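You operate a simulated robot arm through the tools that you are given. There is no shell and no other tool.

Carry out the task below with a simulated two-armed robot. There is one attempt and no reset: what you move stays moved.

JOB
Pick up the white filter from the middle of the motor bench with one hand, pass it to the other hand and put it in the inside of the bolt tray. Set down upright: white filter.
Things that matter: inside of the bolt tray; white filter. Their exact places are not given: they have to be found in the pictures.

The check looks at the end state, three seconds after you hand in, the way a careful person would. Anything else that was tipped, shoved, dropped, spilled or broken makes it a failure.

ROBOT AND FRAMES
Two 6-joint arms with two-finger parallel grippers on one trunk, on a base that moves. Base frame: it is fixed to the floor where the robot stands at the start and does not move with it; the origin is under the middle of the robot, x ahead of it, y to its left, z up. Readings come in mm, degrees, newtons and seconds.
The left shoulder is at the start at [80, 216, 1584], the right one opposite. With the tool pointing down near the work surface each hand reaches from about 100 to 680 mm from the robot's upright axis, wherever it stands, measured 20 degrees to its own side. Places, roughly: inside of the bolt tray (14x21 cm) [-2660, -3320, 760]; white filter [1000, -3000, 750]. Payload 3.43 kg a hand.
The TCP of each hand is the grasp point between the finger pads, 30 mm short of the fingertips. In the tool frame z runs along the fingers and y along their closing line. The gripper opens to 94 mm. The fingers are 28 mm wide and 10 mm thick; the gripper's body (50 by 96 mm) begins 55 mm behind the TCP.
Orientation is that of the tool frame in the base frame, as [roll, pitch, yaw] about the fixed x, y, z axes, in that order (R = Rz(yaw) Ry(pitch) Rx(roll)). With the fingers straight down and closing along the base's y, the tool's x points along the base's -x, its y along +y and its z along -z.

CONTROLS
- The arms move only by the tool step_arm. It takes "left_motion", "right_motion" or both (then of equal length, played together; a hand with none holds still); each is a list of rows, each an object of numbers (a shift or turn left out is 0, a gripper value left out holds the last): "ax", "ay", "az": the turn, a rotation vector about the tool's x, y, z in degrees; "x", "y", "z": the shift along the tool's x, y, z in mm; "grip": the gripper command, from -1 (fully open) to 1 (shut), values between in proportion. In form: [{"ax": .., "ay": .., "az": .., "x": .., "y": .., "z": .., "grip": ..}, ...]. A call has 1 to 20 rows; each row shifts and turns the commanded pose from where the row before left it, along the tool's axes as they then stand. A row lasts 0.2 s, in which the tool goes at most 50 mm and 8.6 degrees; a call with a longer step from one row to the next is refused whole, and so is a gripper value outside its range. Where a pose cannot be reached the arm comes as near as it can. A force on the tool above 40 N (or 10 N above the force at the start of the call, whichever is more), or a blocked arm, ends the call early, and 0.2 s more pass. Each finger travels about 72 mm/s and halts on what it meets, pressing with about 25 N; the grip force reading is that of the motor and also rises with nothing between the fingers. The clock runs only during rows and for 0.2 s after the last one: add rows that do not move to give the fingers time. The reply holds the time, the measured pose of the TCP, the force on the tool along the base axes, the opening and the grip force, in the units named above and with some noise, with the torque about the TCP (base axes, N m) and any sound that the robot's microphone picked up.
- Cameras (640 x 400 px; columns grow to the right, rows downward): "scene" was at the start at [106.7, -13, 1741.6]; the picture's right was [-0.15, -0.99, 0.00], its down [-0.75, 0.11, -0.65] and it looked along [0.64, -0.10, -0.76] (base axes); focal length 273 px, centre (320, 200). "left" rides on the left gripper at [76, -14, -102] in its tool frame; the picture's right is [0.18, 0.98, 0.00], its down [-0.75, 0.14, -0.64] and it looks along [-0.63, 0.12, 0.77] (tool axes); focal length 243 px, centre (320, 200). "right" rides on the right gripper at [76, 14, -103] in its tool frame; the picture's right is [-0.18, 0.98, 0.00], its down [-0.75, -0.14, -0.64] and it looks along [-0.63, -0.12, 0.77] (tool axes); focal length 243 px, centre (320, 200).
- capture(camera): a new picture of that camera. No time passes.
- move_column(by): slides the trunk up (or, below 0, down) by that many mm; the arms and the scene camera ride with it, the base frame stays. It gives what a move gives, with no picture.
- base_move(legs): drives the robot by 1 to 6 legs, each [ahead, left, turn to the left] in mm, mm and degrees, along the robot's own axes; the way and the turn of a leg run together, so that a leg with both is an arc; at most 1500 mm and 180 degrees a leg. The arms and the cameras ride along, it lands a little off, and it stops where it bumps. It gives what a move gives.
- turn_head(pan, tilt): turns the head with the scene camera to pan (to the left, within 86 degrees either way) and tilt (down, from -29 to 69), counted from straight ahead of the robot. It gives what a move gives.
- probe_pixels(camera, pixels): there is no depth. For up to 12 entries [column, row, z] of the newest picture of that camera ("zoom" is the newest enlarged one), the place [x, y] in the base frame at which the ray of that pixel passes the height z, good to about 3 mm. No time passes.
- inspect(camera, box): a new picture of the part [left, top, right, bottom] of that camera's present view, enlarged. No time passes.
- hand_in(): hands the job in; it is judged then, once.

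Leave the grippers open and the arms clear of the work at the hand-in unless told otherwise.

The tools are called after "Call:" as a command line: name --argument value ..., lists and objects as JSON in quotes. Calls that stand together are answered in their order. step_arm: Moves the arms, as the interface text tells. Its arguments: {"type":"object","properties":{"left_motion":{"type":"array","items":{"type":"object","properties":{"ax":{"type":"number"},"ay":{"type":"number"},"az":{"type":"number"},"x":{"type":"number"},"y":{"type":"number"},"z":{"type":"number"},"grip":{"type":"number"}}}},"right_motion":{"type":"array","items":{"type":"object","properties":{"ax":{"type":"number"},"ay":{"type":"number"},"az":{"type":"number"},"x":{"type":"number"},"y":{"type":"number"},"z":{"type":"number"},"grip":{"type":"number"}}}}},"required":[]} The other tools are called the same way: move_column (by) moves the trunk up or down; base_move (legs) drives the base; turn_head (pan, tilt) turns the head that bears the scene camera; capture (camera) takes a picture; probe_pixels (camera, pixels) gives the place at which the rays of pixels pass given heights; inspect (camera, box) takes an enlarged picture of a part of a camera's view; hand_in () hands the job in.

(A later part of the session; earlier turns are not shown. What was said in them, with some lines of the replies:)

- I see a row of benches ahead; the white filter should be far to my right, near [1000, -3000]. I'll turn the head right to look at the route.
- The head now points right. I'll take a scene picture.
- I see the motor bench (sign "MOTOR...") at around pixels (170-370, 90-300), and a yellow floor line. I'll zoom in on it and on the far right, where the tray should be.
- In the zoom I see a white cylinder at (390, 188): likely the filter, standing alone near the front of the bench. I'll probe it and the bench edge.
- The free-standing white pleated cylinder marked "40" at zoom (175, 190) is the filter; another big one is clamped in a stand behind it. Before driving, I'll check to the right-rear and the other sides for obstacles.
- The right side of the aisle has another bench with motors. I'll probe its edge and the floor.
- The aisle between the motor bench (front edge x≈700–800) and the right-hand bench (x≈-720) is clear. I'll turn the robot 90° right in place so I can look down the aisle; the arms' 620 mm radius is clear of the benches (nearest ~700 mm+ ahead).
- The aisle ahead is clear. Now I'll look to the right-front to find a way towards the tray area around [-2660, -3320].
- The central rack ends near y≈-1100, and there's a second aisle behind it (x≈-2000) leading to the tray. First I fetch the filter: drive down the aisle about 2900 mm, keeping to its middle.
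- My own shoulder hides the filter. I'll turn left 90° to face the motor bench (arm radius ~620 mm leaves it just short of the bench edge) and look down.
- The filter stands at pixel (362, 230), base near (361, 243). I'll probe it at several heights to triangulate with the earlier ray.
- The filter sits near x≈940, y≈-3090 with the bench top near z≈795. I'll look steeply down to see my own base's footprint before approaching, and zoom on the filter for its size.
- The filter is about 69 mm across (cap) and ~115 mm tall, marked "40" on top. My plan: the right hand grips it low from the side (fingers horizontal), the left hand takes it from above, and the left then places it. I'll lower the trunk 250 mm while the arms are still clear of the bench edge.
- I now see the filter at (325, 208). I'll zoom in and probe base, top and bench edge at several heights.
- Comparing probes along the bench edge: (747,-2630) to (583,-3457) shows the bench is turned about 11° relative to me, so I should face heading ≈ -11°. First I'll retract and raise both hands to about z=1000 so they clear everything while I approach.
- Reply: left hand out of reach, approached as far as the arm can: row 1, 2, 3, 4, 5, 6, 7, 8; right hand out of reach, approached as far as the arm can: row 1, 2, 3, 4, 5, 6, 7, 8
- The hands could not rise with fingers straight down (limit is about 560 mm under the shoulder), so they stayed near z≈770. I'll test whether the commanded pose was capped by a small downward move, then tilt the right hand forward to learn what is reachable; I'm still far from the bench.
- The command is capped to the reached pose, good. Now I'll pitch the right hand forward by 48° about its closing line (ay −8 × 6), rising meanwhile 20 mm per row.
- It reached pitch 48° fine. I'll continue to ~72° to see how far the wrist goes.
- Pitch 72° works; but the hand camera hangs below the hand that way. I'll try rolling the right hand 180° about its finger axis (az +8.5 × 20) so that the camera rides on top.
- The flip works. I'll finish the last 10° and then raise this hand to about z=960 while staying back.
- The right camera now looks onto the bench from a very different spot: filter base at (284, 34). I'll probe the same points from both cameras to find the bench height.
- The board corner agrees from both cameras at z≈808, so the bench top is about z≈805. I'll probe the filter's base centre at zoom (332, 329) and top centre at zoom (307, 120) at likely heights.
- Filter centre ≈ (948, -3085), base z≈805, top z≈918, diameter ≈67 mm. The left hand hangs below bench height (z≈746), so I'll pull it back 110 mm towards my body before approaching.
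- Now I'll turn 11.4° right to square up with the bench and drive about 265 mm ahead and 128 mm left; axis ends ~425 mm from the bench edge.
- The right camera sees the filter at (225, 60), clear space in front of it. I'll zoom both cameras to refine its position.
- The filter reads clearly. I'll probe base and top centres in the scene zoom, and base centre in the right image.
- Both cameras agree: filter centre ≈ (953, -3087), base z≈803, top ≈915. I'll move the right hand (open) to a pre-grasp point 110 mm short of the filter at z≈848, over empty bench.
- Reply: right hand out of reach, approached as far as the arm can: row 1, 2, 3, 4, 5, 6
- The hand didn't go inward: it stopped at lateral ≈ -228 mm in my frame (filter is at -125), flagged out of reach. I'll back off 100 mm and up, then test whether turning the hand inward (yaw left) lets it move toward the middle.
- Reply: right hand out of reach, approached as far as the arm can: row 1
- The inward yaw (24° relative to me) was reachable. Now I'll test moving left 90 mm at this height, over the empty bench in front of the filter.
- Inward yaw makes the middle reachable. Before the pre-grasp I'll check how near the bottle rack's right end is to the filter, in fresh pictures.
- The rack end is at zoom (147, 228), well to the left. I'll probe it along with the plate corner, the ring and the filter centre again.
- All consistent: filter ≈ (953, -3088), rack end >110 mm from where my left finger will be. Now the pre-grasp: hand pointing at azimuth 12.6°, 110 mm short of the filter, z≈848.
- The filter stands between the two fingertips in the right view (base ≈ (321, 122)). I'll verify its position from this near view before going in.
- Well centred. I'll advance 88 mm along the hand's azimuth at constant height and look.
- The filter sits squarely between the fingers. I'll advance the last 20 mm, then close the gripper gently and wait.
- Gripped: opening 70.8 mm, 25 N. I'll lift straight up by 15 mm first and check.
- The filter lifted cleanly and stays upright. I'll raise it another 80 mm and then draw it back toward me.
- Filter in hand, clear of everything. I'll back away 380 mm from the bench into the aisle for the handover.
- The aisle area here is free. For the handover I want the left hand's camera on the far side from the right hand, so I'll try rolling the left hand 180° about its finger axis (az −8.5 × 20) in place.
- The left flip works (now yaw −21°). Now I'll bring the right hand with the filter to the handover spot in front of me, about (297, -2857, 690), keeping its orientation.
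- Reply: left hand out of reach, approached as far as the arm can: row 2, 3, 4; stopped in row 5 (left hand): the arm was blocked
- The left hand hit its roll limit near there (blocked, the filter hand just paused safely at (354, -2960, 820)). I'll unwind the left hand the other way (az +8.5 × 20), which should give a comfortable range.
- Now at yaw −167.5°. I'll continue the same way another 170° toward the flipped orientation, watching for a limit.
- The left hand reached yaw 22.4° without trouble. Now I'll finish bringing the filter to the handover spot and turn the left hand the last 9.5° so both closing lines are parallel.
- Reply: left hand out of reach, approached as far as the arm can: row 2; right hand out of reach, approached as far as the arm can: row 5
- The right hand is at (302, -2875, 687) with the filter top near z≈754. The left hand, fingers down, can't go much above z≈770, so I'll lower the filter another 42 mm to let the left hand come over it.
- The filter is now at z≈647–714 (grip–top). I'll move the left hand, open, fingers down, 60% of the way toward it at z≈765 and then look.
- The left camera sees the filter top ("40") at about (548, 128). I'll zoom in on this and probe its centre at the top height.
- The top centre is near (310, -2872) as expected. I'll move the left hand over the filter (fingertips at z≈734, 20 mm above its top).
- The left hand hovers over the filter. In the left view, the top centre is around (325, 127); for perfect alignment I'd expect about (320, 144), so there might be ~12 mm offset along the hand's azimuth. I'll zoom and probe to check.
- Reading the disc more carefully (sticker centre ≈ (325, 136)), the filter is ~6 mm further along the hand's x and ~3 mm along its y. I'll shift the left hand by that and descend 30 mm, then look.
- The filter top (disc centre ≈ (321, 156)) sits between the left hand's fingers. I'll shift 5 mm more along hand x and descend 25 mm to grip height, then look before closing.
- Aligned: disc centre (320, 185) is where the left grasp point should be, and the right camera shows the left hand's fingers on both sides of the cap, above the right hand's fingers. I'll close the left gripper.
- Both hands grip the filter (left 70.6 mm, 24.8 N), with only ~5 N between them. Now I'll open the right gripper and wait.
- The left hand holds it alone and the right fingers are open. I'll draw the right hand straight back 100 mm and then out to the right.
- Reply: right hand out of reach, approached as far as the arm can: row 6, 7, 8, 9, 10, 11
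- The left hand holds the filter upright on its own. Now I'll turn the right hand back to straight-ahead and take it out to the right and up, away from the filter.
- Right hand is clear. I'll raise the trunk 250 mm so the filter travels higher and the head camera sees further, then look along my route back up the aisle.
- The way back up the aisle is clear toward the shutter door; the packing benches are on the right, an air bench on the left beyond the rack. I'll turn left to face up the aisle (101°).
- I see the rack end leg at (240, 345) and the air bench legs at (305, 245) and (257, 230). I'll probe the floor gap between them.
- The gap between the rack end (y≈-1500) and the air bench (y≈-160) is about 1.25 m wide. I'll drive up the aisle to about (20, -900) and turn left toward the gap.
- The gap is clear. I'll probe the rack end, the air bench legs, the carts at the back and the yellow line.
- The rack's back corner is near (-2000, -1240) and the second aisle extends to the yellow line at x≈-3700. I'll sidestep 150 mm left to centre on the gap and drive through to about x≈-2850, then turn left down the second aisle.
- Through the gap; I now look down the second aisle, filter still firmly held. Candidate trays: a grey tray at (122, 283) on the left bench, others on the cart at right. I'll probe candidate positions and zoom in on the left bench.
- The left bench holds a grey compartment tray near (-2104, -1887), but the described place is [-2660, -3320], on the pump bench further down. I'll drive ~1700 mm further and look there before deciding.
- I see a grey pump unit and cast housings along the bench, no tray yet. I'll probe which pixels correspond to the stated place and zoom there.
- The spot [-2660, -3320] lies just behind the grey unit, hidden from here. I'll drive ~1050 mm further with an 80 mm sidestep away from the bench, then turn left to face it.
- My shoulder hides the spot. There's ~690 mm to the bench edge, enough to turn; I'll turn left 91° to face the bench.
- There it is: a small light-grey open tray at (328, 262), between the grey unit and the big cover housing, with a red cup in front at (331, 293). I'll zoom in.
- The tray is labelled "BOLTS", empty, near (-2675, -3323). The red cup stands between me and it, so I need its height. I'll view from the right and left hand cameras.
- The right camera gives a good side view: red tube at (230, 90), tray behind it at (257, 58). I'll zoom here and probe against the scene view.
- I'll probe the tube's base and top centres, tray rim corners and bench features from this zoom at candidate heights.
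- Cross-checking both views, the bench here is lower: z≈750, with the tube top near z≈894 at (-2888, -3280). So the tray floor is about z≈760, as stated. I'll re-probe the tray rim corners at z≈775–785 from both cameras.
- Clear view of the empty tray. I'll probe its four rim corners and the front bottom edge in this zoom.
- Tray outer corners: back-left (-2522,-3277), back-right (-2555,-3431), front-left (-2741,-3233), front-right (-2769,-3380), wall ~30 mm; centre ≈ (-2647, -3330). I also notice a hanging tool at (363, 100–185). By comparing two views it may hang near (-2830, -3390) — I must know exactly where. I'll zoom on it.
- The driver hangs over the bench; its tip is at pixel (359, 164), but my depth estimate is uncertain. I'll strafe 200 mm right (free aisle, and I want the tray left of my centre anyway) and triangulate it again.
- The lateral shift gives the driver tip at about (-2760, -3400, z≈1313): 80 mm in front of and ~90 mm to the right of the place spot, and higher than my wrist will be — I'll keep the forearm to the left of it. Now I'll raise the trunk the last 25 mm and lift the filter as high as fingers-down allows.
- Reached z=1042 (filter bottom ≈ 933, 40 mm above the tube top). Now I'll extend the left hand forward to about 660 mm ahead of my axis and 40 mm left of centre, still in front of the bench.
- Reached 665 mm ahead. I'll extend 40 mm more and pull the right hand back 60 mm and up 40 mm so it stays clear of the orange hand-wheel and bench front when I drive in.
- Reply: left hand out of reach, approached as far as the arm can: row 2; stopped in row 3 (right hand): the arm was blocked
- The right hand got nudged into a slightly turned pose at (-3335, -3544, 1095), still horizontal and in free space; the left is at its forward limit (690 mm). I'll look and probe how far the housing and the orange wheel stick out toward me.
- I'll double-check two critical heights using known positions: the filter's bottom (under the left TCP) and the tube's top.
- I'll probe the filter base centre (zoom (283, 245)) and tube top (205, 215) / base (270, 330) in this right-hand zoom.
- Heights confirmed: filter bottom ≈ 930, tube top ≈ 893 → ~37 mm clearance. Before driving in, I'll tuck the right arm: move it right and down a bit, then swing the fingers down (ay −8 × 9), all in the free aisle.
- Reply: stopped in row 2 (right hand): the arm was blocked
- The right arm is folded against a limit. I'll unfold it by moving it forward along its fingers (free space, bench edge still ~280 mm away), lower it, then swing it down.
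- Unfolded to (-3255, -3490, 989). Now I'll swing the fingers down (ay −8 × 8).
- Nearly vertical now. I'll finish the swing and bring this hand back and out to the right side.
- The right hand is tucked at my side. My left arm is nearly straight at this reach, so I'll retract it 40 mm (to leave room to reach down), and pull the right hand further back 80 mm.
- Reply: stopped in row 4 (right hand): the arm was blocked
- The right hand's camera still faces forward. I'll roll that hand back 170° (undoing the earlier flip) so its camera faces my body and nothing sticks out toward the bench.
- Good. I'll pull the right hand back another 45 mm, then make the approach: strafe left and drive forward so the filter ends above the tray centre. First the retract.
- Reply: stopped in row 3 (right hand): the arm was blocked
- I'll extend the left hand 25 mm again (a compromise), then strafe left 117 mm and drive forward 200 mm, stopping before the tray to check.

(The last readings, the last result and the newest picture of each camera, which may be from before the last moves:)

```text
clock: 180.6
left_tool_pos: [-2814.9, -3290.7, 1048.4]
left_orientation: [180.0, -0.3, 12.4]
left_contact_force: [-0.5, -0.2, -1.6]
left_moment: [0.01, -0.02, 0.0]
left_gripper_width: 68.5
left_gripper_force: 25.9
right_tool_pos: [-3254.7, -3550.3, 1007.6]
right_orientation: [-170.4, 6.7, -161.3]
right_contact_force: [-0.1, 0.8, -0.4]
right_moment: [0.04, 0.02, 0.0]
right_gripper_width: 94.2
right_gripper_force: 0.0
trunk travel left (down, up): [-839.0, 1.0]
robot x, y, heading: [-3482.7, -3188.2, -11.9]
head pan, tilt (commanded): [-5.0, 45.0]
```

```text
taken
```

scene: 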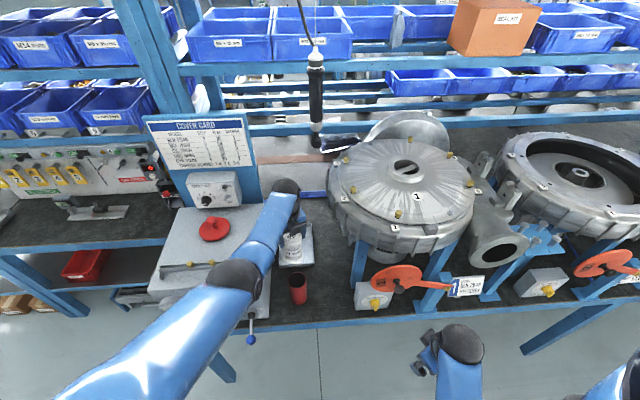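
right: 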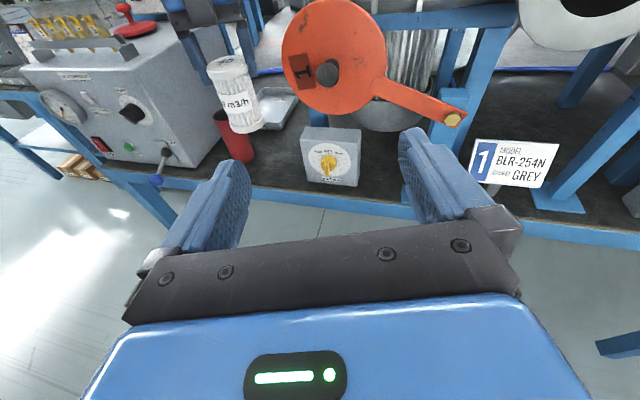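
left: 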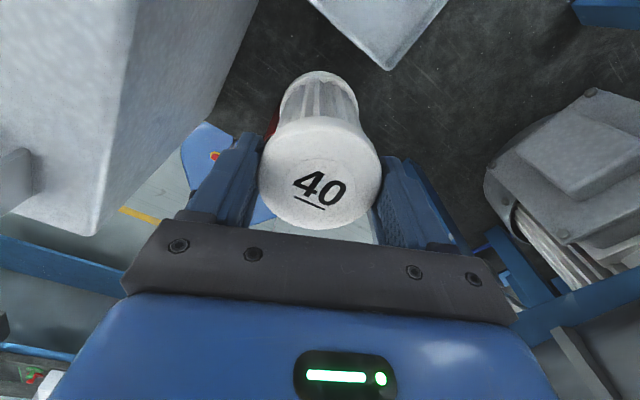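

The filter is already past the tube at (-2815, -3290), with the machine clear on the left and the hanging driver ~85 mm to the right. Remaining: 162 mm forward, ~5 mm right. I'll drive that.

Call:
base_move --legs '[[160, -4, 0]]'

Call:
capture --camera "scene"

Call:
capture --camera "left"

```text
clock: 182.0
left_tool_pos: [-2674.8, -3325.0, 1044.8]
left_orientation: [-179.8, -0.3, 12.3]
left_contact_force: [1.3, -0.5, -2.8]
left_moment: [0.05, 0.02, 0.05]
left_gripper_width: 68.3
left_gripper_force: 24.9
right_tool_pos: [-3117.4, -3588.2, 1006.2]
right_orientation: [-170.6, 5.8, -162.1]
right_contact_force: [-0.4, -0.4, -0.3]
right_moment: [0.0, 0.02, -0.01]
right_gripper_width: 94.1
right_gripper_force: 0.0
trunk travel left (down, up): [-839.0, 1.0]
robot x, y, heading: [-3346.9, -3224.5, -11.8]
head pan, tilt (commanded): [-5.0, 45.0]
stopped in leg 1: the force on the tool passed its limit at 80 N (the readings are from after the stop); the commanded pose is now the measured one
```

```text
taken
```

scene: 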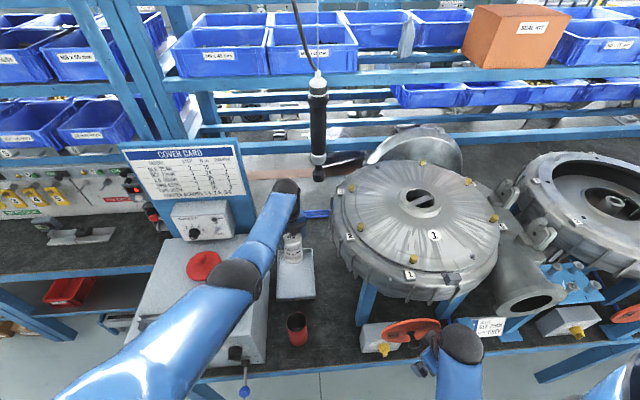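

```text
taken
```

left: 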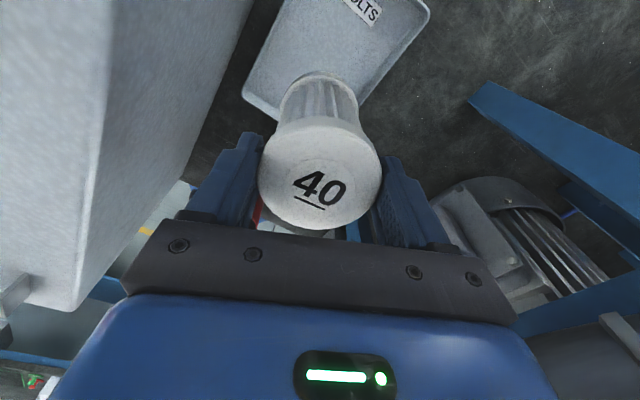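

The drive stopped just short: a tool met something (80 N). Left TCP is at (-2675, -3325), right by the target. I must find what touched: I'll zoom in on the right hand/orange wheel and on the left wrist/driver.

Call:
inspect --camera "scene" --box '[350, 290, 510, 400]'

Call:
inspect --camera "scene" --box '[220, 120, 380, 240]'

Call:
capture --camera "right"

```text
3.64 times, centred on (430, 345) of scene
```

zoom: 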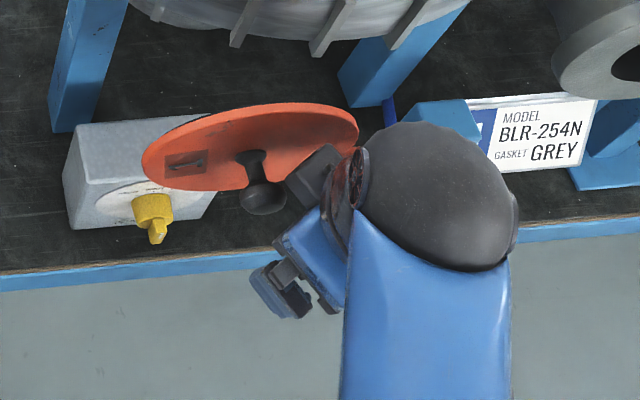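

```text
3.33 times, centred on (300, 180) of scene
```

zoom: 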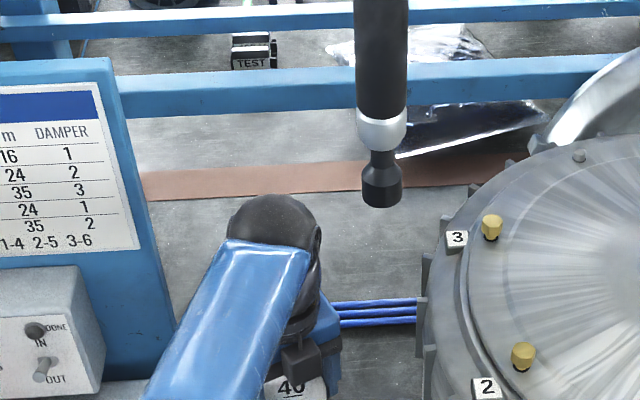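

```text
taken
```

right: 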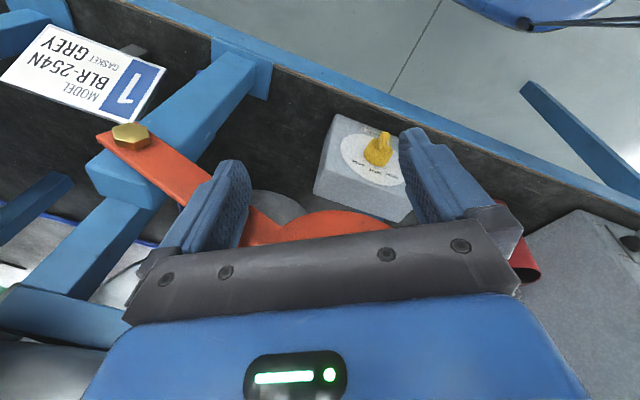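

The right hand brushed the orange hand-wheel, which I now triangulate at about (-3058, -3553, z≈1011), i.e. sticking out past the bench edge. The filter is fine. I'll back straight off 200 mm and check the wheel, then tuck the right arm properly.

Call:
base_move --legs '[[-200, 0, 0]]'

Call:
turn_head --pan -15 --tilt 45

Call:
capture --camera "scene"

Call:
inspect --camera "scene" --box '[300, 230, 500, 355]'

```text
clock: 183.6
left_tool_pos: [-2867.2, -3283.2, 1043.7]
left_orientation: [-179.9, 0.0, 12.3]
left_contact_force: [0.4, 0.6, -2.0]
left_moment: [-0.01, 0.02, -0.03]
left_gripper_width: 68.4
left_gripper_force: 25.2
right_tool_pos: [-3310.5, -3545.5, 1005.2]
right_orientation: [-170.5, 5.6, -162.1]
right_contact_force: [0.8, 0.2, 0.4]
right_moment: [-0.02, 0.0, -0.03]
right_gripper_width: 93.9
right_gripper_force: 0.1
trunk travel left (down, up): [-839.0, 1.0]
robot x, y, heading: [-3539.6, -3176.5, -11.9]
head pan, tilt (commanded): [-5.0, 45.0]
```

```text
clock: 184.3
left_tool_pos: [-2869.0, -3282.9, 1044.9]
left_orientation: [-179.9, -0.2, 12.4]
left_contact_force: [0.3, -0.7, -2.2]
left_moment: [0.0, 0.0, 0.01]
left_gripper_width: 68.3
left_gripper_force: 25.5
right_tool_pos: [-3311.9, -3545.6, 1007.1]
right_orientation: [-170.4, 5.7, -162.0]
right_contact_force: [-0.2, -1.1, 0.3]
right_moment: [-0.01, 0.02, 0.02]
right_gripper_width: 94.1
right_gripper_force: 0.0
trunk travel left (down, up): [-839.0, 1.0]
robot x, y, heading: [-3537.9, -3180.2, -12.2]
head pan, tilt (commanded): [-15.0, 45.0]
```

```text
taken
```

scene: 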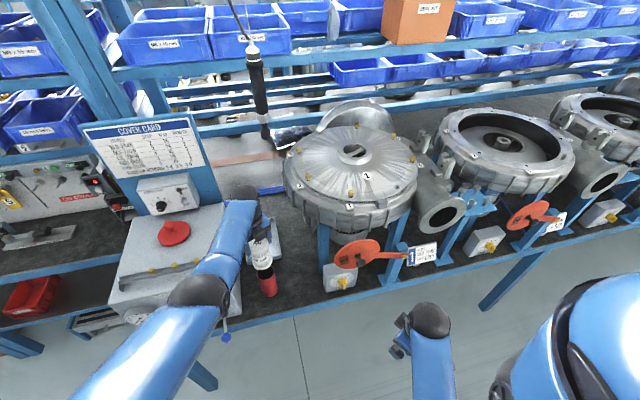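

```text
3.20 times, centred on (400, 292) of scene
```

zoom: 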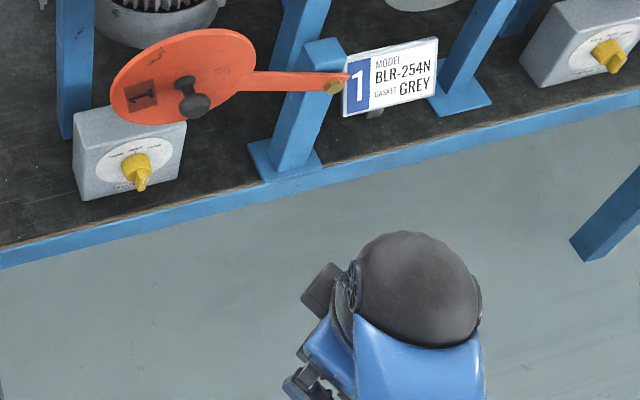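

The wheel (really a flag on a pivoting bar) looks in place. For a fair comparison with my pre-contact picture (disc at (397, 278), bar end at (450, 287) with pan −5/tilt 45), I'll take the same view now.

Call:
turn_head --pan -5 --tilt 45

Call:
capture --camera "scene"

Call:
inspect --camera "scene" --box '[320, 215, 640, 345]'

```text
clock: 185.0
left_tool_pos: [-2870.8, -3283.2, 1046.6]
left_orientation: [-180.0, -0.2, 12.5]
left_contact_force: [-0.2, -0.8, -1.8]
left_moment: [-0.03, 0.01, 0.0]
left_gripper_width: 68.0
left_gripper_force: 25.5
right_tool_pos: [-3312.9, -3546.0, 1007.4]
right_orientation: [-170.5, 5.8, -162.1]
right_contact_force: [0.2, -0.7, -0.1]
right_moment: [-0.03, 0.0, 0.01]
right_gripper_width: 93.9
right_gripper_force: 0.0
trunk travel left (down, up): [-839.0, 1.0]
robot x, y, heading: [-3537.3, -3182.4, -12.2]
head pan, tilt (commanded): [-5.0, 45.0]
```

```text
taken
```

scene: 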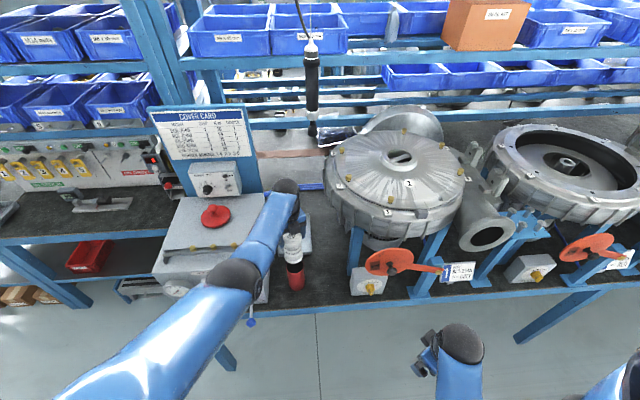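

```text
2.00 times, centred on (480, 280) of scene
```

zoom: 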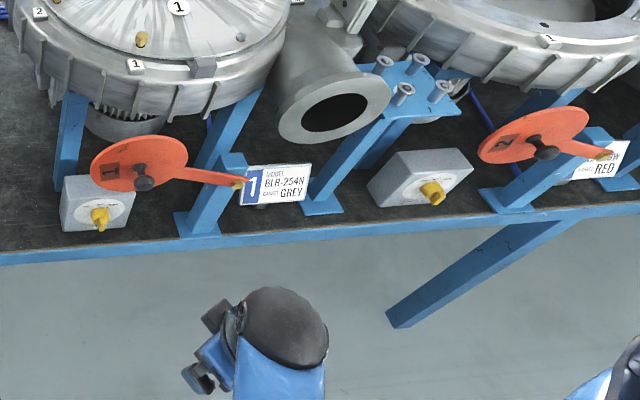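

The flag bar looks unmoved (same posture as its neighbour), good. Now I'll tuck the right arm properly: try moving it outward to the right and down, in free space.

Call:
step_arm --right_motion '[{"x": 15, "y": -26, "z": 20}, {"x": 15, "y": -26, "z": 20}, {"x": 15, "y": -26, "z": 20}, {"x": 15, "y": -26, "z": 20}, {}]'

```text
clock: 186.2
left_tool_pos: [-2871.5, -3282.2, 1047.7]
left_orientation: [180.0, -0.3, 12.4]
left_contact_force: [0.8, 0.3, -1.5]
left_moment: [-0.02, 0.0, 0.04]
left_gripper_width: 68.2
left_gripper_force: 25.3
right_tool_pos: [-3330.0, -3671.2, 939.8]
right_orientation: [-170.4, 5.8, -162.1]
right_contact_force: [-0.7, 0.5, -0.5]
right_moment: [-0.06, 0.02, -0.01]
right_gripper_width: 94.1
right_gripper_force: 0.0
trunk travel left (down, up): [-839.0, 1.0]
robot x, y, heading: [-3539.5, -3183.1, -12.1]
head pan, tilt (commanded): [-5.0, 45.0]
```

It moved outward to lateral −433 mm, z=940. Now back toward my side by 150 mm.

Call:
step_arm --right_motion '[{"x": 26, "y": 15}, {"x": 26, "y": 15}, {"x": 26, "y": 15}, {"x": 26, "y": 15}, {"x": 26, "y": 15}, {}]'

Call:
capture --camera "scene"

```text
clock: 187.3
left_tool_pos: [-2872.2, -3282.7, 1047.3]
left_orientation: [180.0, -0.3, 12.3]
left_contact_force: [0.2, -0.5, -1.6]
left_moment: [0.02, -0.02, 0.0]
left_gripper_width: 68.6
left_gripper_force: 24.8
right_tool_pos: [-3424.2, -3732.4, 964.0]
right_orientation: [-161.7, 4.4, -160.7]
right_contact_force: [-0.4, -0.6, -0.2]
right_moment: [0.01, 0.02, 0.02]
right_gripper_width: 94.4
right_gripper_force: 0.1
trunk travel left (down, up): [-839.0, 1.0]
robot x, y, heading: [-3536.2, -3180.4, -12.2]
head pan, tilt (commanded): [-5.0, 45.0]
stopped in row 5 (right hand): the arm was blocked; the commanded pose is now the measured one
```

```text
taken
```

scene: 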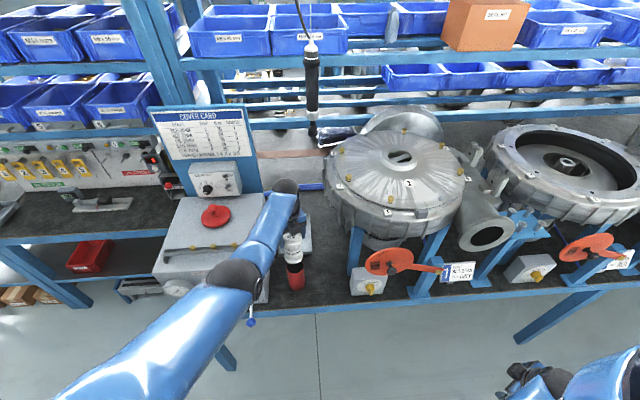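

The right hand is now tucked at my side, well clear. Remaining distance to target: 220 mm forward, ~1 mm left. I'll drive 212 mm.

Call:
base_move --legs '[[212, 0, 0]]'

Call:
capture --camera "scene"

Call:
capture --camera "left"

```text
clock: 188.9
left_tool_pos: [-2666.4, -3328.2, 1050.3]
left_orientation: [-180.0, -0.5, 12.3]
left_contact_force: [-0.7, 0.4, -1.8]
left_moment: [0.02, -0.06, -0.01]
left_gripper_width: 68.1
left_gripper_force: 25.0
right_tool_pos: [-3222.4, -3774.6, 965.3]
right_orientation: [-161.7, 4.6, -160.8]
right_contact_force: [-1.1, 0.5, 0.1]
right_moment: [0.02, 0.01, 0.03]
right_gripper_width: 93.9
right_gripper_force: 0.1
trunk travel left (down, up): [-839.0, 1.0]
robot x, y, heading: [-3332.5, -3224.9, -12.2]
head pan, tilt (commanded): [-5.0, 45.0]
```

```text
taken
```

scene: 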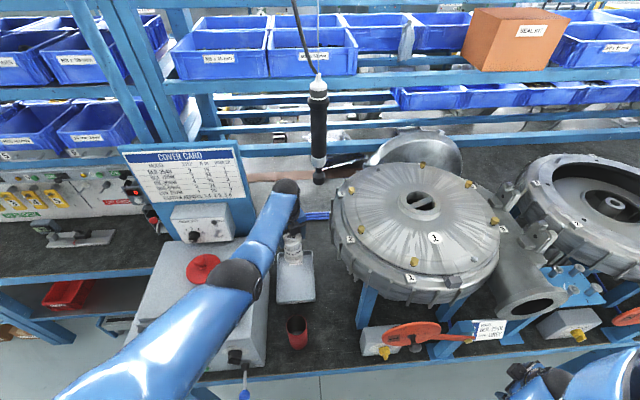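

```text
taken
```

left: 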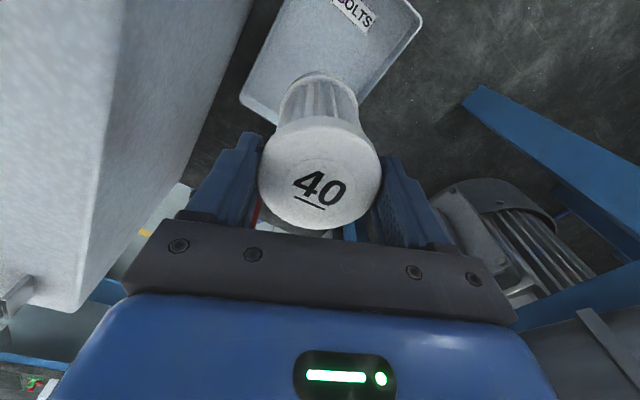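

No contact this time. Left TCP is (-2666, -3328). I'll check the tray's position in the left camera to confirm where the filter would land.

Call:
inspect --camera "left" --box '[200, 0, 460, 160]'

Call:
inspect --camera "scene" --box '[240, 200, 360, 320]'

```text
2.46 times, centred on (330, 80) of left
```

zoom: 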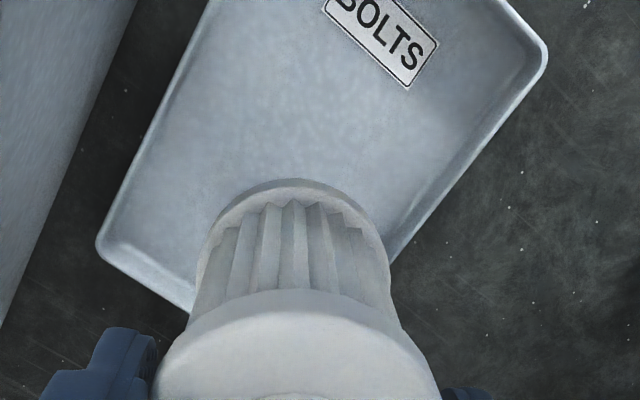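

```text
3.33 times, centred on (300, 260) of scene
```

zoom: 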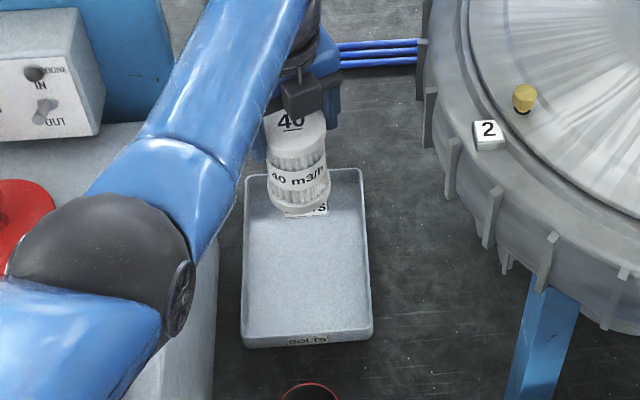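

I'll probe the tray corners seen in the left view: front-left (241, 99), back-right (421, 21), and the extrapolated front-right (319, 156), at rim height.

Call:
probe_pixels --camera "left" --pixels '[[240.6, 98.6, 780], [421.5, 21.4, 780], [319, 156, 780], [240.6, 98.6, 790], [421.5, 21.4, 790], [325, 75, 938], [325, 85, 935], [319, 156, 752]]'

Call:
probe_pixels --camera "zoom" --pixels '[[243, 340, 752], [371, 332, 752], [245, 180, 782], [360, 172, 782], [242, 328, 782], [371, 320, 782], [299, 195, 937]]'

```text
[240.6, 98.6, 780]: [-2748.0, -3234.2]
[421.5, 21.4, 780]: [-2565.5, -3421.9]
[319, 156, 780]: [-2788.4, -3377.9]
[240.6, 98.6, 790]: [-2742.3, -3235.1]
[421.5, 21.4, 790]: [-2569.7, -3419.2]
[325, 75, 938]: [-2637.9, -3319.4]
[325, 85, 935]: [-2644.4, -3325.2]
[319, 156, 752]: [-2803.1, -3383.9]
```

```text
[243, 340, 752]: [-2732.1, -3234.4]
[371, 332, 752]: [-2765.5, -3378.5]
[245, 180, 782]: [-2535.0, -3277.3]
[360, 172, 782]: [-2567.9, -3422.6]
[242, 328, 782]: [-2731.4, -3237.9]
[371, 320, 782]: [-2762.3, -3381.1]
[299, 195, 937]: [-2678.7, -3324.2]
```

Tray position confirmed (centre ≈ (-2651, -3329)); the filter is over its inside with ~36 mm margin each side. Before lowering, I want the machine's top height relative to my elbow: I'll probe its right top edge in the left view.

Call:
probe_pixels --camera "left" --pixels '[[112, 60, 900], [112, 60, 950], [112, 60, 1000], [112, 60, 1050], [90, 230, 950], [90, 230, 1000], [90, 230, 1050], [200, 110, 752], [235, 40, 752]]'

Call:
inspect --camera "left" --box '[0, 0, 320, 400]'

```text
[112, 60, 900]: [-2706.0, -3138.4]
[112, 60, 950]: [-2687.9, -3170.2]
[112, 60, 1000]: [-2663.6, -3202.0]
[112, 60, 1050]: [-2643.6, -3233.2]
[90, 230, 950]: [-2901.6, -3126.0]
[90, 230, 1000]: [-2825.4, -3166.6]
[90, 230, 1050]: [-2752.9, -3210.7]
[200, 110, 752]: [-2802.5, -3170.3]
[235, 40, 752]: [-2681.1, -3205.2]
```

```text
1.00 times, centred on (160, 200) of left (not enlarged: the box is as wide or as high as the picture)
```

zoom: 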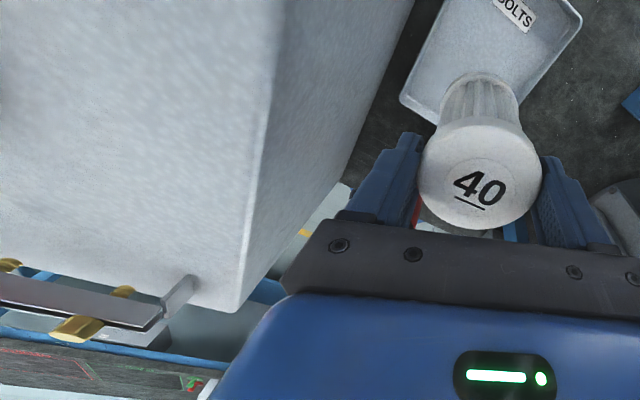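

The machine's top is z≈1012 with its right face 117 mm left of my TCP; after lowering, my elbow stays at ≥1080, so it's clear. I'll lower the trunk 130 mm and re-check.

Call:
move_column --by -130

Call:
capture --camera "scene"

Call:
capture --camera "left"

```text
clock: 190.5
left_tool_pos: [-2662.9, -3327.7, 916.9]
left_orientation: [-179.8, -0.3, 12.4]
left_contact_force: [-0.4, 0.0, -1.9]
left_moment: [-0.02, 0.01, -0.03]
left_gripper_width: 68.5
left_gripper_force: 25.4
right_tool_pos: [-3215.7, -3777.2, 833.7]
right_orientation: [-161.9, 4.4, -160.9]
right_contact_force: [0.1, 0.0, -0.5]
right_moment: [0.02, -0.02, 0.0]
right_gripper_width: 93.7
right_gripper_force: 0.0
trunk travel left (down, up): [-709.0, 131.0]
robot x, y, heading: [-3330.2, -3225.2, -12.1]
head pan, tilt (commanded): [-5.0, 45.0]
```

```text
taken
```

scene: 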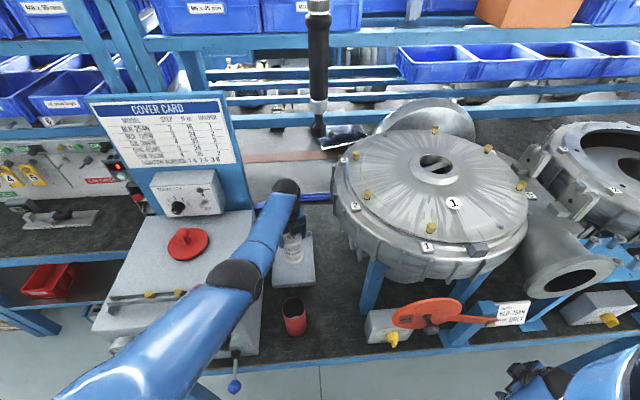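

```text
taken
```

left: 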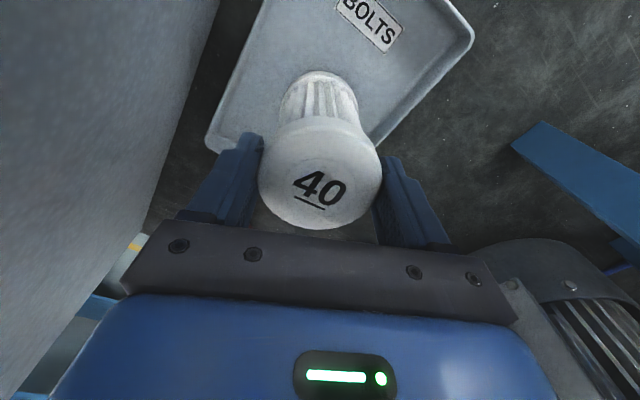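

No contact. TCP at z≈917, filter bottom ≈ 805, just above the tray rim. I'll zoom in on the tray from the head camera to check clearance all round.

Call:
inspect --camera "scene" --box '[220, 200, 360, 300]'

Call:
inspect --camera "left" --box '[190, 0, 490, 190]'

```text
4.00 times, centred on (290, 250) of scene
```

zoom: 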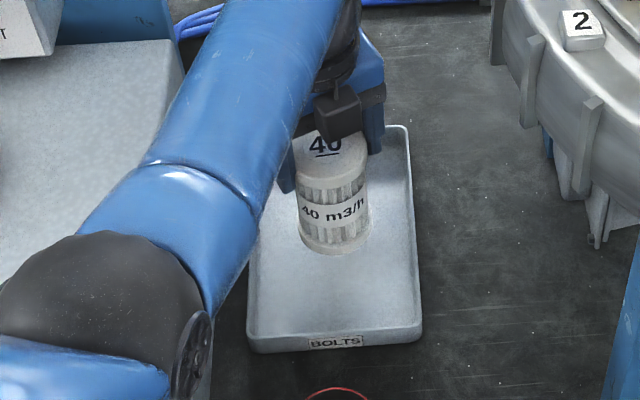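

```text
2.11 times, centred on (340, 95) of left
```

zoom: 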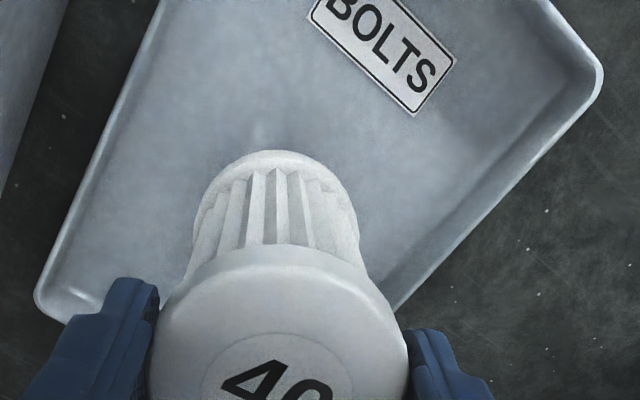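

The filter hangs well inside the tray walls. I'll lower the trunk another 30 mm.

Call:
move_column --by -30

Call:
inspect --camera "scene" --box '[220, 200, 360, 300]'

```text
clock: 191.2
left_tool_pos: [-2663.0, -3328.3, 885.1]
left_orientation: [-179.9, -0.3, 12.4]
left_contact_force: [-0.4, -0.6, -1.9]
left_moment: [0.0, 0.01, 0.02]
left_gripper_width: 68.2
left_gripper_force: 24.9
right_tool_pos: [-3217.3, -3776.5, 804.0]
right_orientation: [-161.7, 4.3, -160.8]
right_contact_force: [0.4, -0.3, 0.7]
right_moment: [-0.03, 0.02, 0.02]
right_gripper_width: 94.1
right_gripper_force: 0.1
trunk travel left (down, up): [-679.0, 161.0]
robot x, y, heading: [-3329.6, -3223.9, -12.2]
head pan, tilt (commanded): [-5.0, 45.0]
```

```text
4.00 times, centred on (290, 250) of scene
```

zoom: 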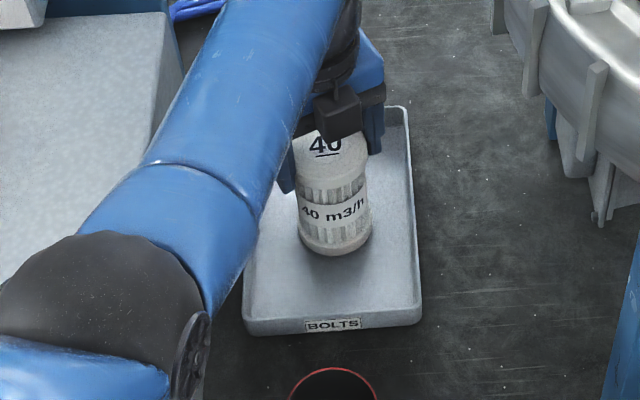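

Still free. The remaining gap should be ~10–16 mm; I'll go down with the arm in 2 mm rows, which stop on contact.

Call:
step_arm --left_motion '[{"z": 2}, {"z": 2}, {"z": 2}, {"z": 2}, {"z": 2}, {"z": 1}, {}]'

```text
clock: 192.8
left_tool_pos: [-2663.2, -3328.5, 877.2]
left_orientation: [-180.0, -0.4, 12.4]
left_contact_force: [-0.2, -0.1, 7.9]
left_moment: [0.03, -0.36, 0.03]
left_gripper_width: 68.4
left_gripper_force: 24.8
right_tool_pos: [-3218.1, -3775.8, 805.4]
right_orientation: [-161.8, 4.4, -160.9]
right_contact_force: [-0.6, 0.6, 1.3]
right_moment: [-0.03, 0.04, 0.0]
right_gripper_width: 94.0
right_gripper_force: 0.0
trunk travel left (down, up): [-679.0, 161.0]
robot x, y, heading: [-3329.4, -3224.1, -11.9]
head pan, tilt (commanded): [-5.0, 45.0]
```

Contact: +8 N upward at TCP z=877, so the filter stands on the tray floor (~760 expected). I'll check visually before releasing.

Call:
inspect --camera "scene" --box '[240, 210, 340, 290]'

Call:
inspect --camera "left" --box '[190, 0, 490, 190]'

```text
5.00 times, centred on (290, 250) of scene
```

zoom: 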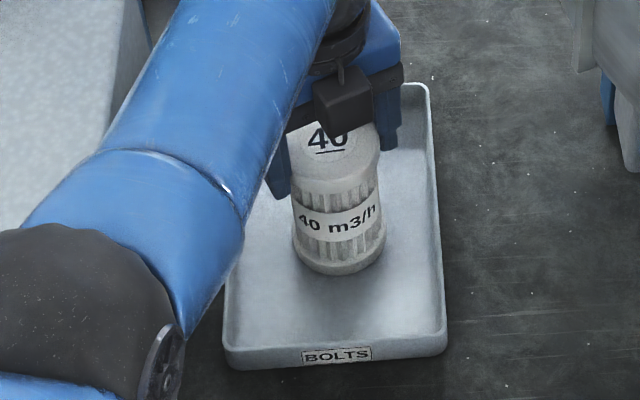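

```text
2.11 times, centred on (340, 95) of left
```

zoom: 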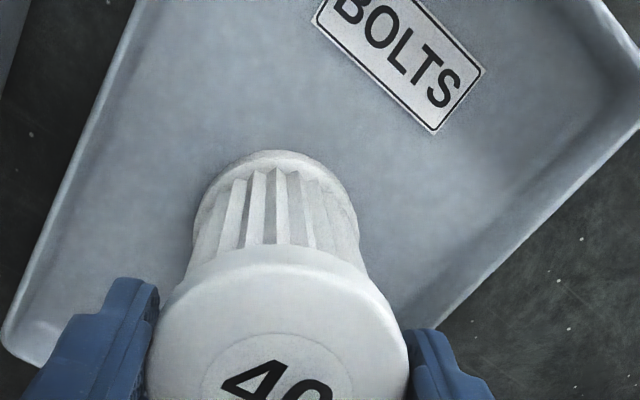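

The filter base sits on the tray floor, clear of all walls. I'll release: open the left gripper in stages and wait.

Call:
step_arm --left_motion '[{"grip": -0.5}, {"grip": -0.6}, {"grip": -0.75}, {"grip": -1}, {}, {}]'

Call:
inspect --camera "scene" --box '[240, 210, 340, 290]'

Call:
capture --camera "left"

```text
clock: 194.2
left_tool_pos: [-2663.8, -3328.5, 876.2]
left_orientation: [-179.9, -0.2, 12.4]
left_contact_force: [-0.9, 0.8, 0.4]
left_moment: [0.01, 0.01, 0.03]
left_gripper_width: 93.9
left_gripper_force: 0.0
right_tool_pos: [-3218.3, -3775.6, 805.1]
right_orientation: [-161.8, 4.4, -160.8]
right_contact_force: [-0.4, 0.0, 0.5]
right_moment: [-0.01, 0.01, -0.01]
right_gripper_width: 94.0
right_gripper_force: 0.0
trunk travel left (down, up): [-679.0, 161.0]
robot x, y, heading: [-3331.3, -3225.2, -12.2]
head pan, tilt (commanded): [-5.0, 45.0]
```

```text
5.00 times, centred on (290, 250) of scene
```

zoom: 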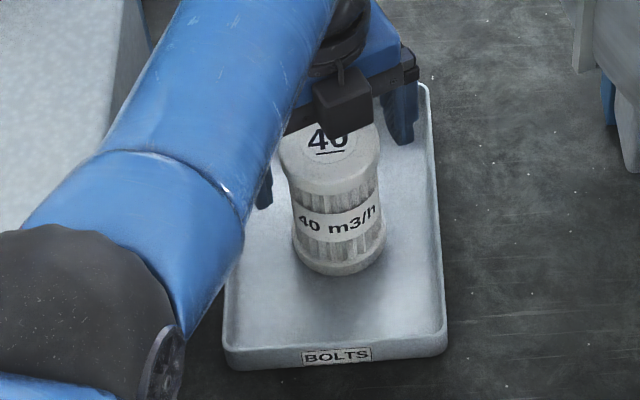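

```text
taken
```

left: 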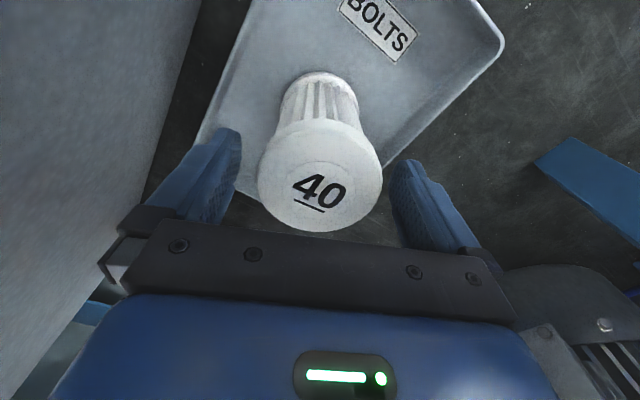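

Released; the filter stands upright with the open fingers clear on both sides. I'll raise the trunk straight up 50 mm and check that nothing is dragged.

Call:
move_column --by 50

Call:
capture --camera "left"

Call:
inspect --camera "scene" --box '[220, 200, 360, 300]'

```text
clock: 195.2
left_tool_pos: [-2662.7, -3329.1, 926.4]
left_orientation: [-179.9, -0.4, 12.4]
left_contact_force: [-0.2, -0.3, 0.7]
left_moment: [-0.03, 0.0, 0.02]
left_gripper_width: 93.8
left_gripper_force: 0.1
right_tool_pos: [-3217.2, -3775.7, 854.3]
right_orientation: [-161.9, 4.4, -160.9]
right_contact_force: [0.6, -0.7, -0.8]
right_moment: [0.0, 0.02, 0.01]
right_gripper_width: 94.1
right_gripper_force: 0.1
trunk travel left (down, up): [-729.0, 111.0]
robot x, y, heading: [-3328.9, -3227.4, -12.0]
head pan, tilt (commanded): [-5.0, 45.0]
```

```text
taken
```

left: 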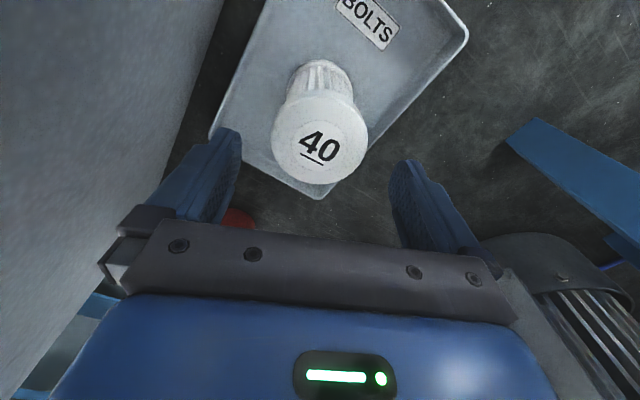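

```text
4.00 times, centred on (290, 250) of scene
```

zoom: 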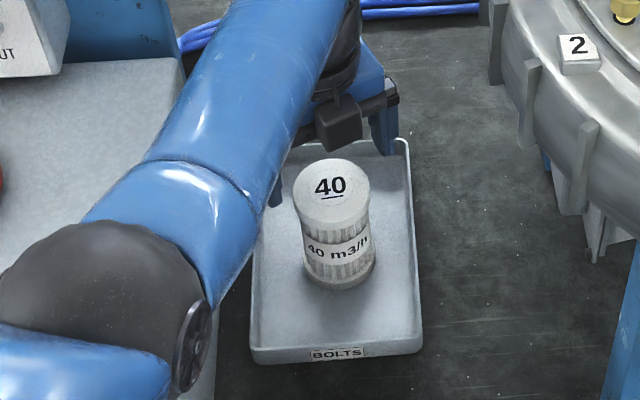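

The filter stays standing upright in the tray. I'll raise the trunk another 105 mm, then back straight out.

Call:
move_column --by 105

Call:
base_move --legs '[[-350, 0, 0]]'

Call:
turn_head --pan 0 --tilt 38

Call:
capture --camera "scene"

```text
clock: 196.5
left_tool_pos: [-2663.5, -3327.2, 1031.7]
left_orientation: [-179.9, -0.3, 12.4]
left_contact_force: [-0.4, -0.2, -1.0]
left_moment: [0.0, 0.02, -0.04]
left_gripper_width: 93.7
left_gripper_force: 0.1
right_tool_pos: [-3217.2, -3776.3, 958.8]
right_orientation: [-161.9, 4.4, -160.7]
right_contact_force: [-0.5, -0.2, 0.2]
right_moment: [0.04, 0.0, -0.02]
right_gripper_width: 93.9
right_gripper_force: 0.0
trunk travel left (down, up): [-834.0, 6.0]
robot x, y, heading: [-3328.5, -3226.7, -12.1]
head pan, tilt (commanded): [-5.0, 45.0]
```

```text
clock: 198.8
left_tool_pos: [-3001.5, -3256.1, 1030.7]
left_orientation: [-179.9, -0.2, 12.4]
left_contact_force: [1.0, -0.2, -0.2]
left_moment: [-0.01, 0.02, 0.0]
left_gripper_width: 94.1
left_gripper_force: 0.1
right_tool_pos: [-3555.2, -3704.6, 957.9]
right_orientation: [-161.9, 4.2, -160.8]
right_contact_force: [0.4, -0.5, -0.7]
right_moment: [-0.01, -0.01, -0.01]
right_gripper_width: 93.8
right_gripper_force: 0.0
trunk travel left (down, up): [-834.0, 6.0]
robot x, y, heading: [-3669.8, -3152.2, -12.1]
head pan, tilt (commanded): [-5.0, 45.0]
```

```text
clock: 199.5
left_tool_pos: [-3001.9, -3255.2, 1030.1]
left_orientation: [-179.9, -0.1, 12.4]
left_contact_force: [-0.5, -0.2, -0.4]
left_moment: [-0.02, 0.01, -0.02]
left_gripper_width: 94.4
left_gripper_force: 0.0
right_tool_pos: [-3555.4, -3703.1, 959.4]
right_orientation: [-161.8, 4.3, -160.8]
right_contact_force: [-0.5, 0.2, 0.1]
right_moment: [-0.01, 0.01, 0.02]
right_gripper_width: 94.0
right_gripper_force: 0.1
trunk travel left (down, up): [-834.0, 6.0]
robot x, y, heading: [-3670.4, -3156.1, -12.1]
head pan, tilt (commanded): [0.0, 38.0]
```

```text
taken
```

scene: 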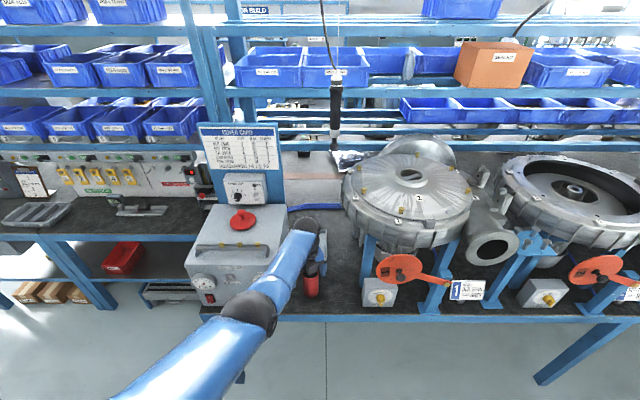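

Clear of the bench. The arm hides the tray now, so I'll back off another 120 mm and retract the left arm, then verify the final scene.

Call:
base_move --legs '[[-120, 0, 0]]'

Call:
step_arm --left_motion '[{"x": -27, "y": -12.5}, {"x": -27, "y": -12.5}, {"x": -27, "y": -12.5}, {"x": -27, "y": -12.5}, {"x": -27, "y": -12.5}, {"x": -27, "y": -12.5}, {"x": -10, "y": -28}, {"x": -10, "y": -28}, {"x": -10, "y": -28}, {"x": -10, "y": -28}]'

Call:
capture --camera "scene"

Call:
inspect --camera "scene" --box '[230, 160, 470, 310]'

```text
clock: 200.7
left_tool_pos: [-3113.9, -3231.3, 1026.5]
left_orientation: [-179.9, 0.0, 12.4]
left_contact_force: [-0.1, -1.1, -1.2]
left_moment: [0.02, 0.03, 0.0]
left_gripper_width: 94.2
left_gripper_force: 0.0
right_tool_pos: [-3667.1, -3680.2, 957.2]
right_orientation: [-162.0, 4.1, -160.7]
right_contact_force: [0.5, 0.2, 0.4]
right_moment: [0.01, 0.07, -0.01]
right_gripper_width: 94.1
right_gripper_force: 0.0
trunk travel left (down, up): [-834.0, 6.0]
robot x, y, heading: [-3789.3, -3126.7, -12.1]
head pan, tilt (commanded): [0.0, 38.0]
```

```text
clock: 202.9
left_tool_pos: [-3358.1, -3088.9, 1030.5]
left_orientation: [-179.9, -0.2, 12.4]
left_contact_force: [0.2, -0.3, 0.4]
left_moment: [0.02, -0.03, -0.01]
left_gripper_width: 94.1
left_gripper_force: 0.1
right_tool_pos: [-3674.3, -3677.4, 959.5]
right_orientation: [-161.7, 4.4, -160.8]
right_contact_force: [-0.2, -0.3, 0.7]
right_moment: [-0.02, 0.0, -0.01]
right_gripper_width: 94.0
right_gripper_force: 0.1
trunk travel left (down, up): [-834.0, 6.0]
robot x, y, heading: [-3786.2, -3129.4, -12.1]
head pan, tilt (commanded): [0.0, 38.0]
```

```text
taken
```

scene: 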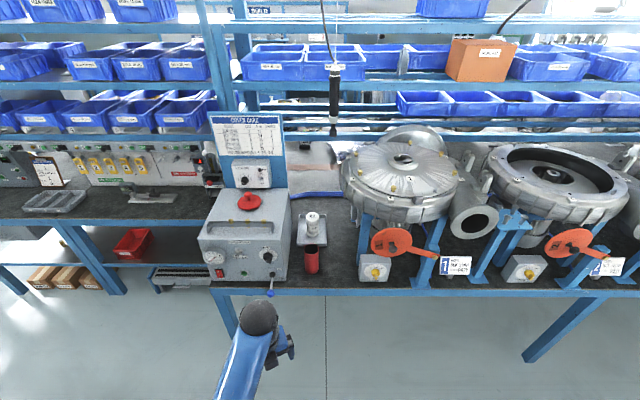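

```text
2.67 times, centred on (350, 235) of scene
```

zoom: 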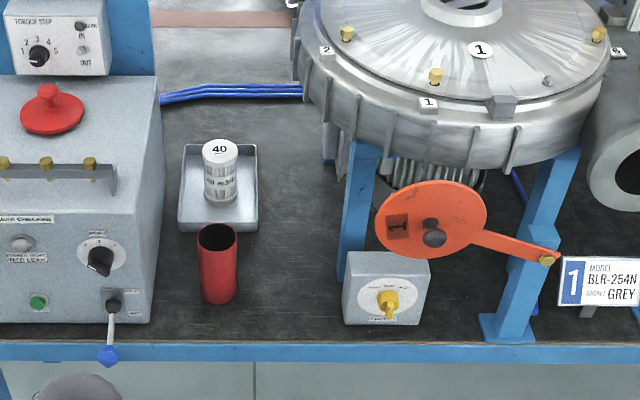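

The filter stands upright in the BOLTS tray; tube, flag bar, driver and machine are all as before. One last close look at the filter.

Call:
inspect --camera "scene" --box '[282, 195, 346, 255]'

```text
6.67 times, centred on (314, 225) of scene
```

zoom: 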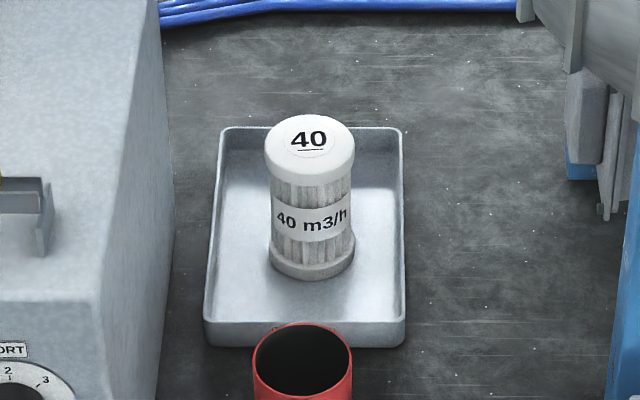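

The filter stands upright in the middle of the tray, label up, both grippers are open and the arms are clear. Handing in.

Call:
hand_in

```text
The job is handed in.
```

The white filter is standing upright inside the tray labelled "BOLTS", and the job is handed in. I picked it up with the right hand and passed it to the left hand in the aisle. The left hand then set it down on the tray floor.

**Contact on the way in:** on my first approach to the tray, my tucked right hand bumped the orange flag bar at station 1, with a force of about 80 N. I backed off straight away and compared pictures from before and after. The bar looks to be in the same position as before and matches its neighbour, but I could only judge that by eye.

In the final pictures everything else near the tray looks undisturbed: the red tube in front of it, the hanging driver, the grey machine and the housings. Both grippers are open and the arms are clear of the bench.
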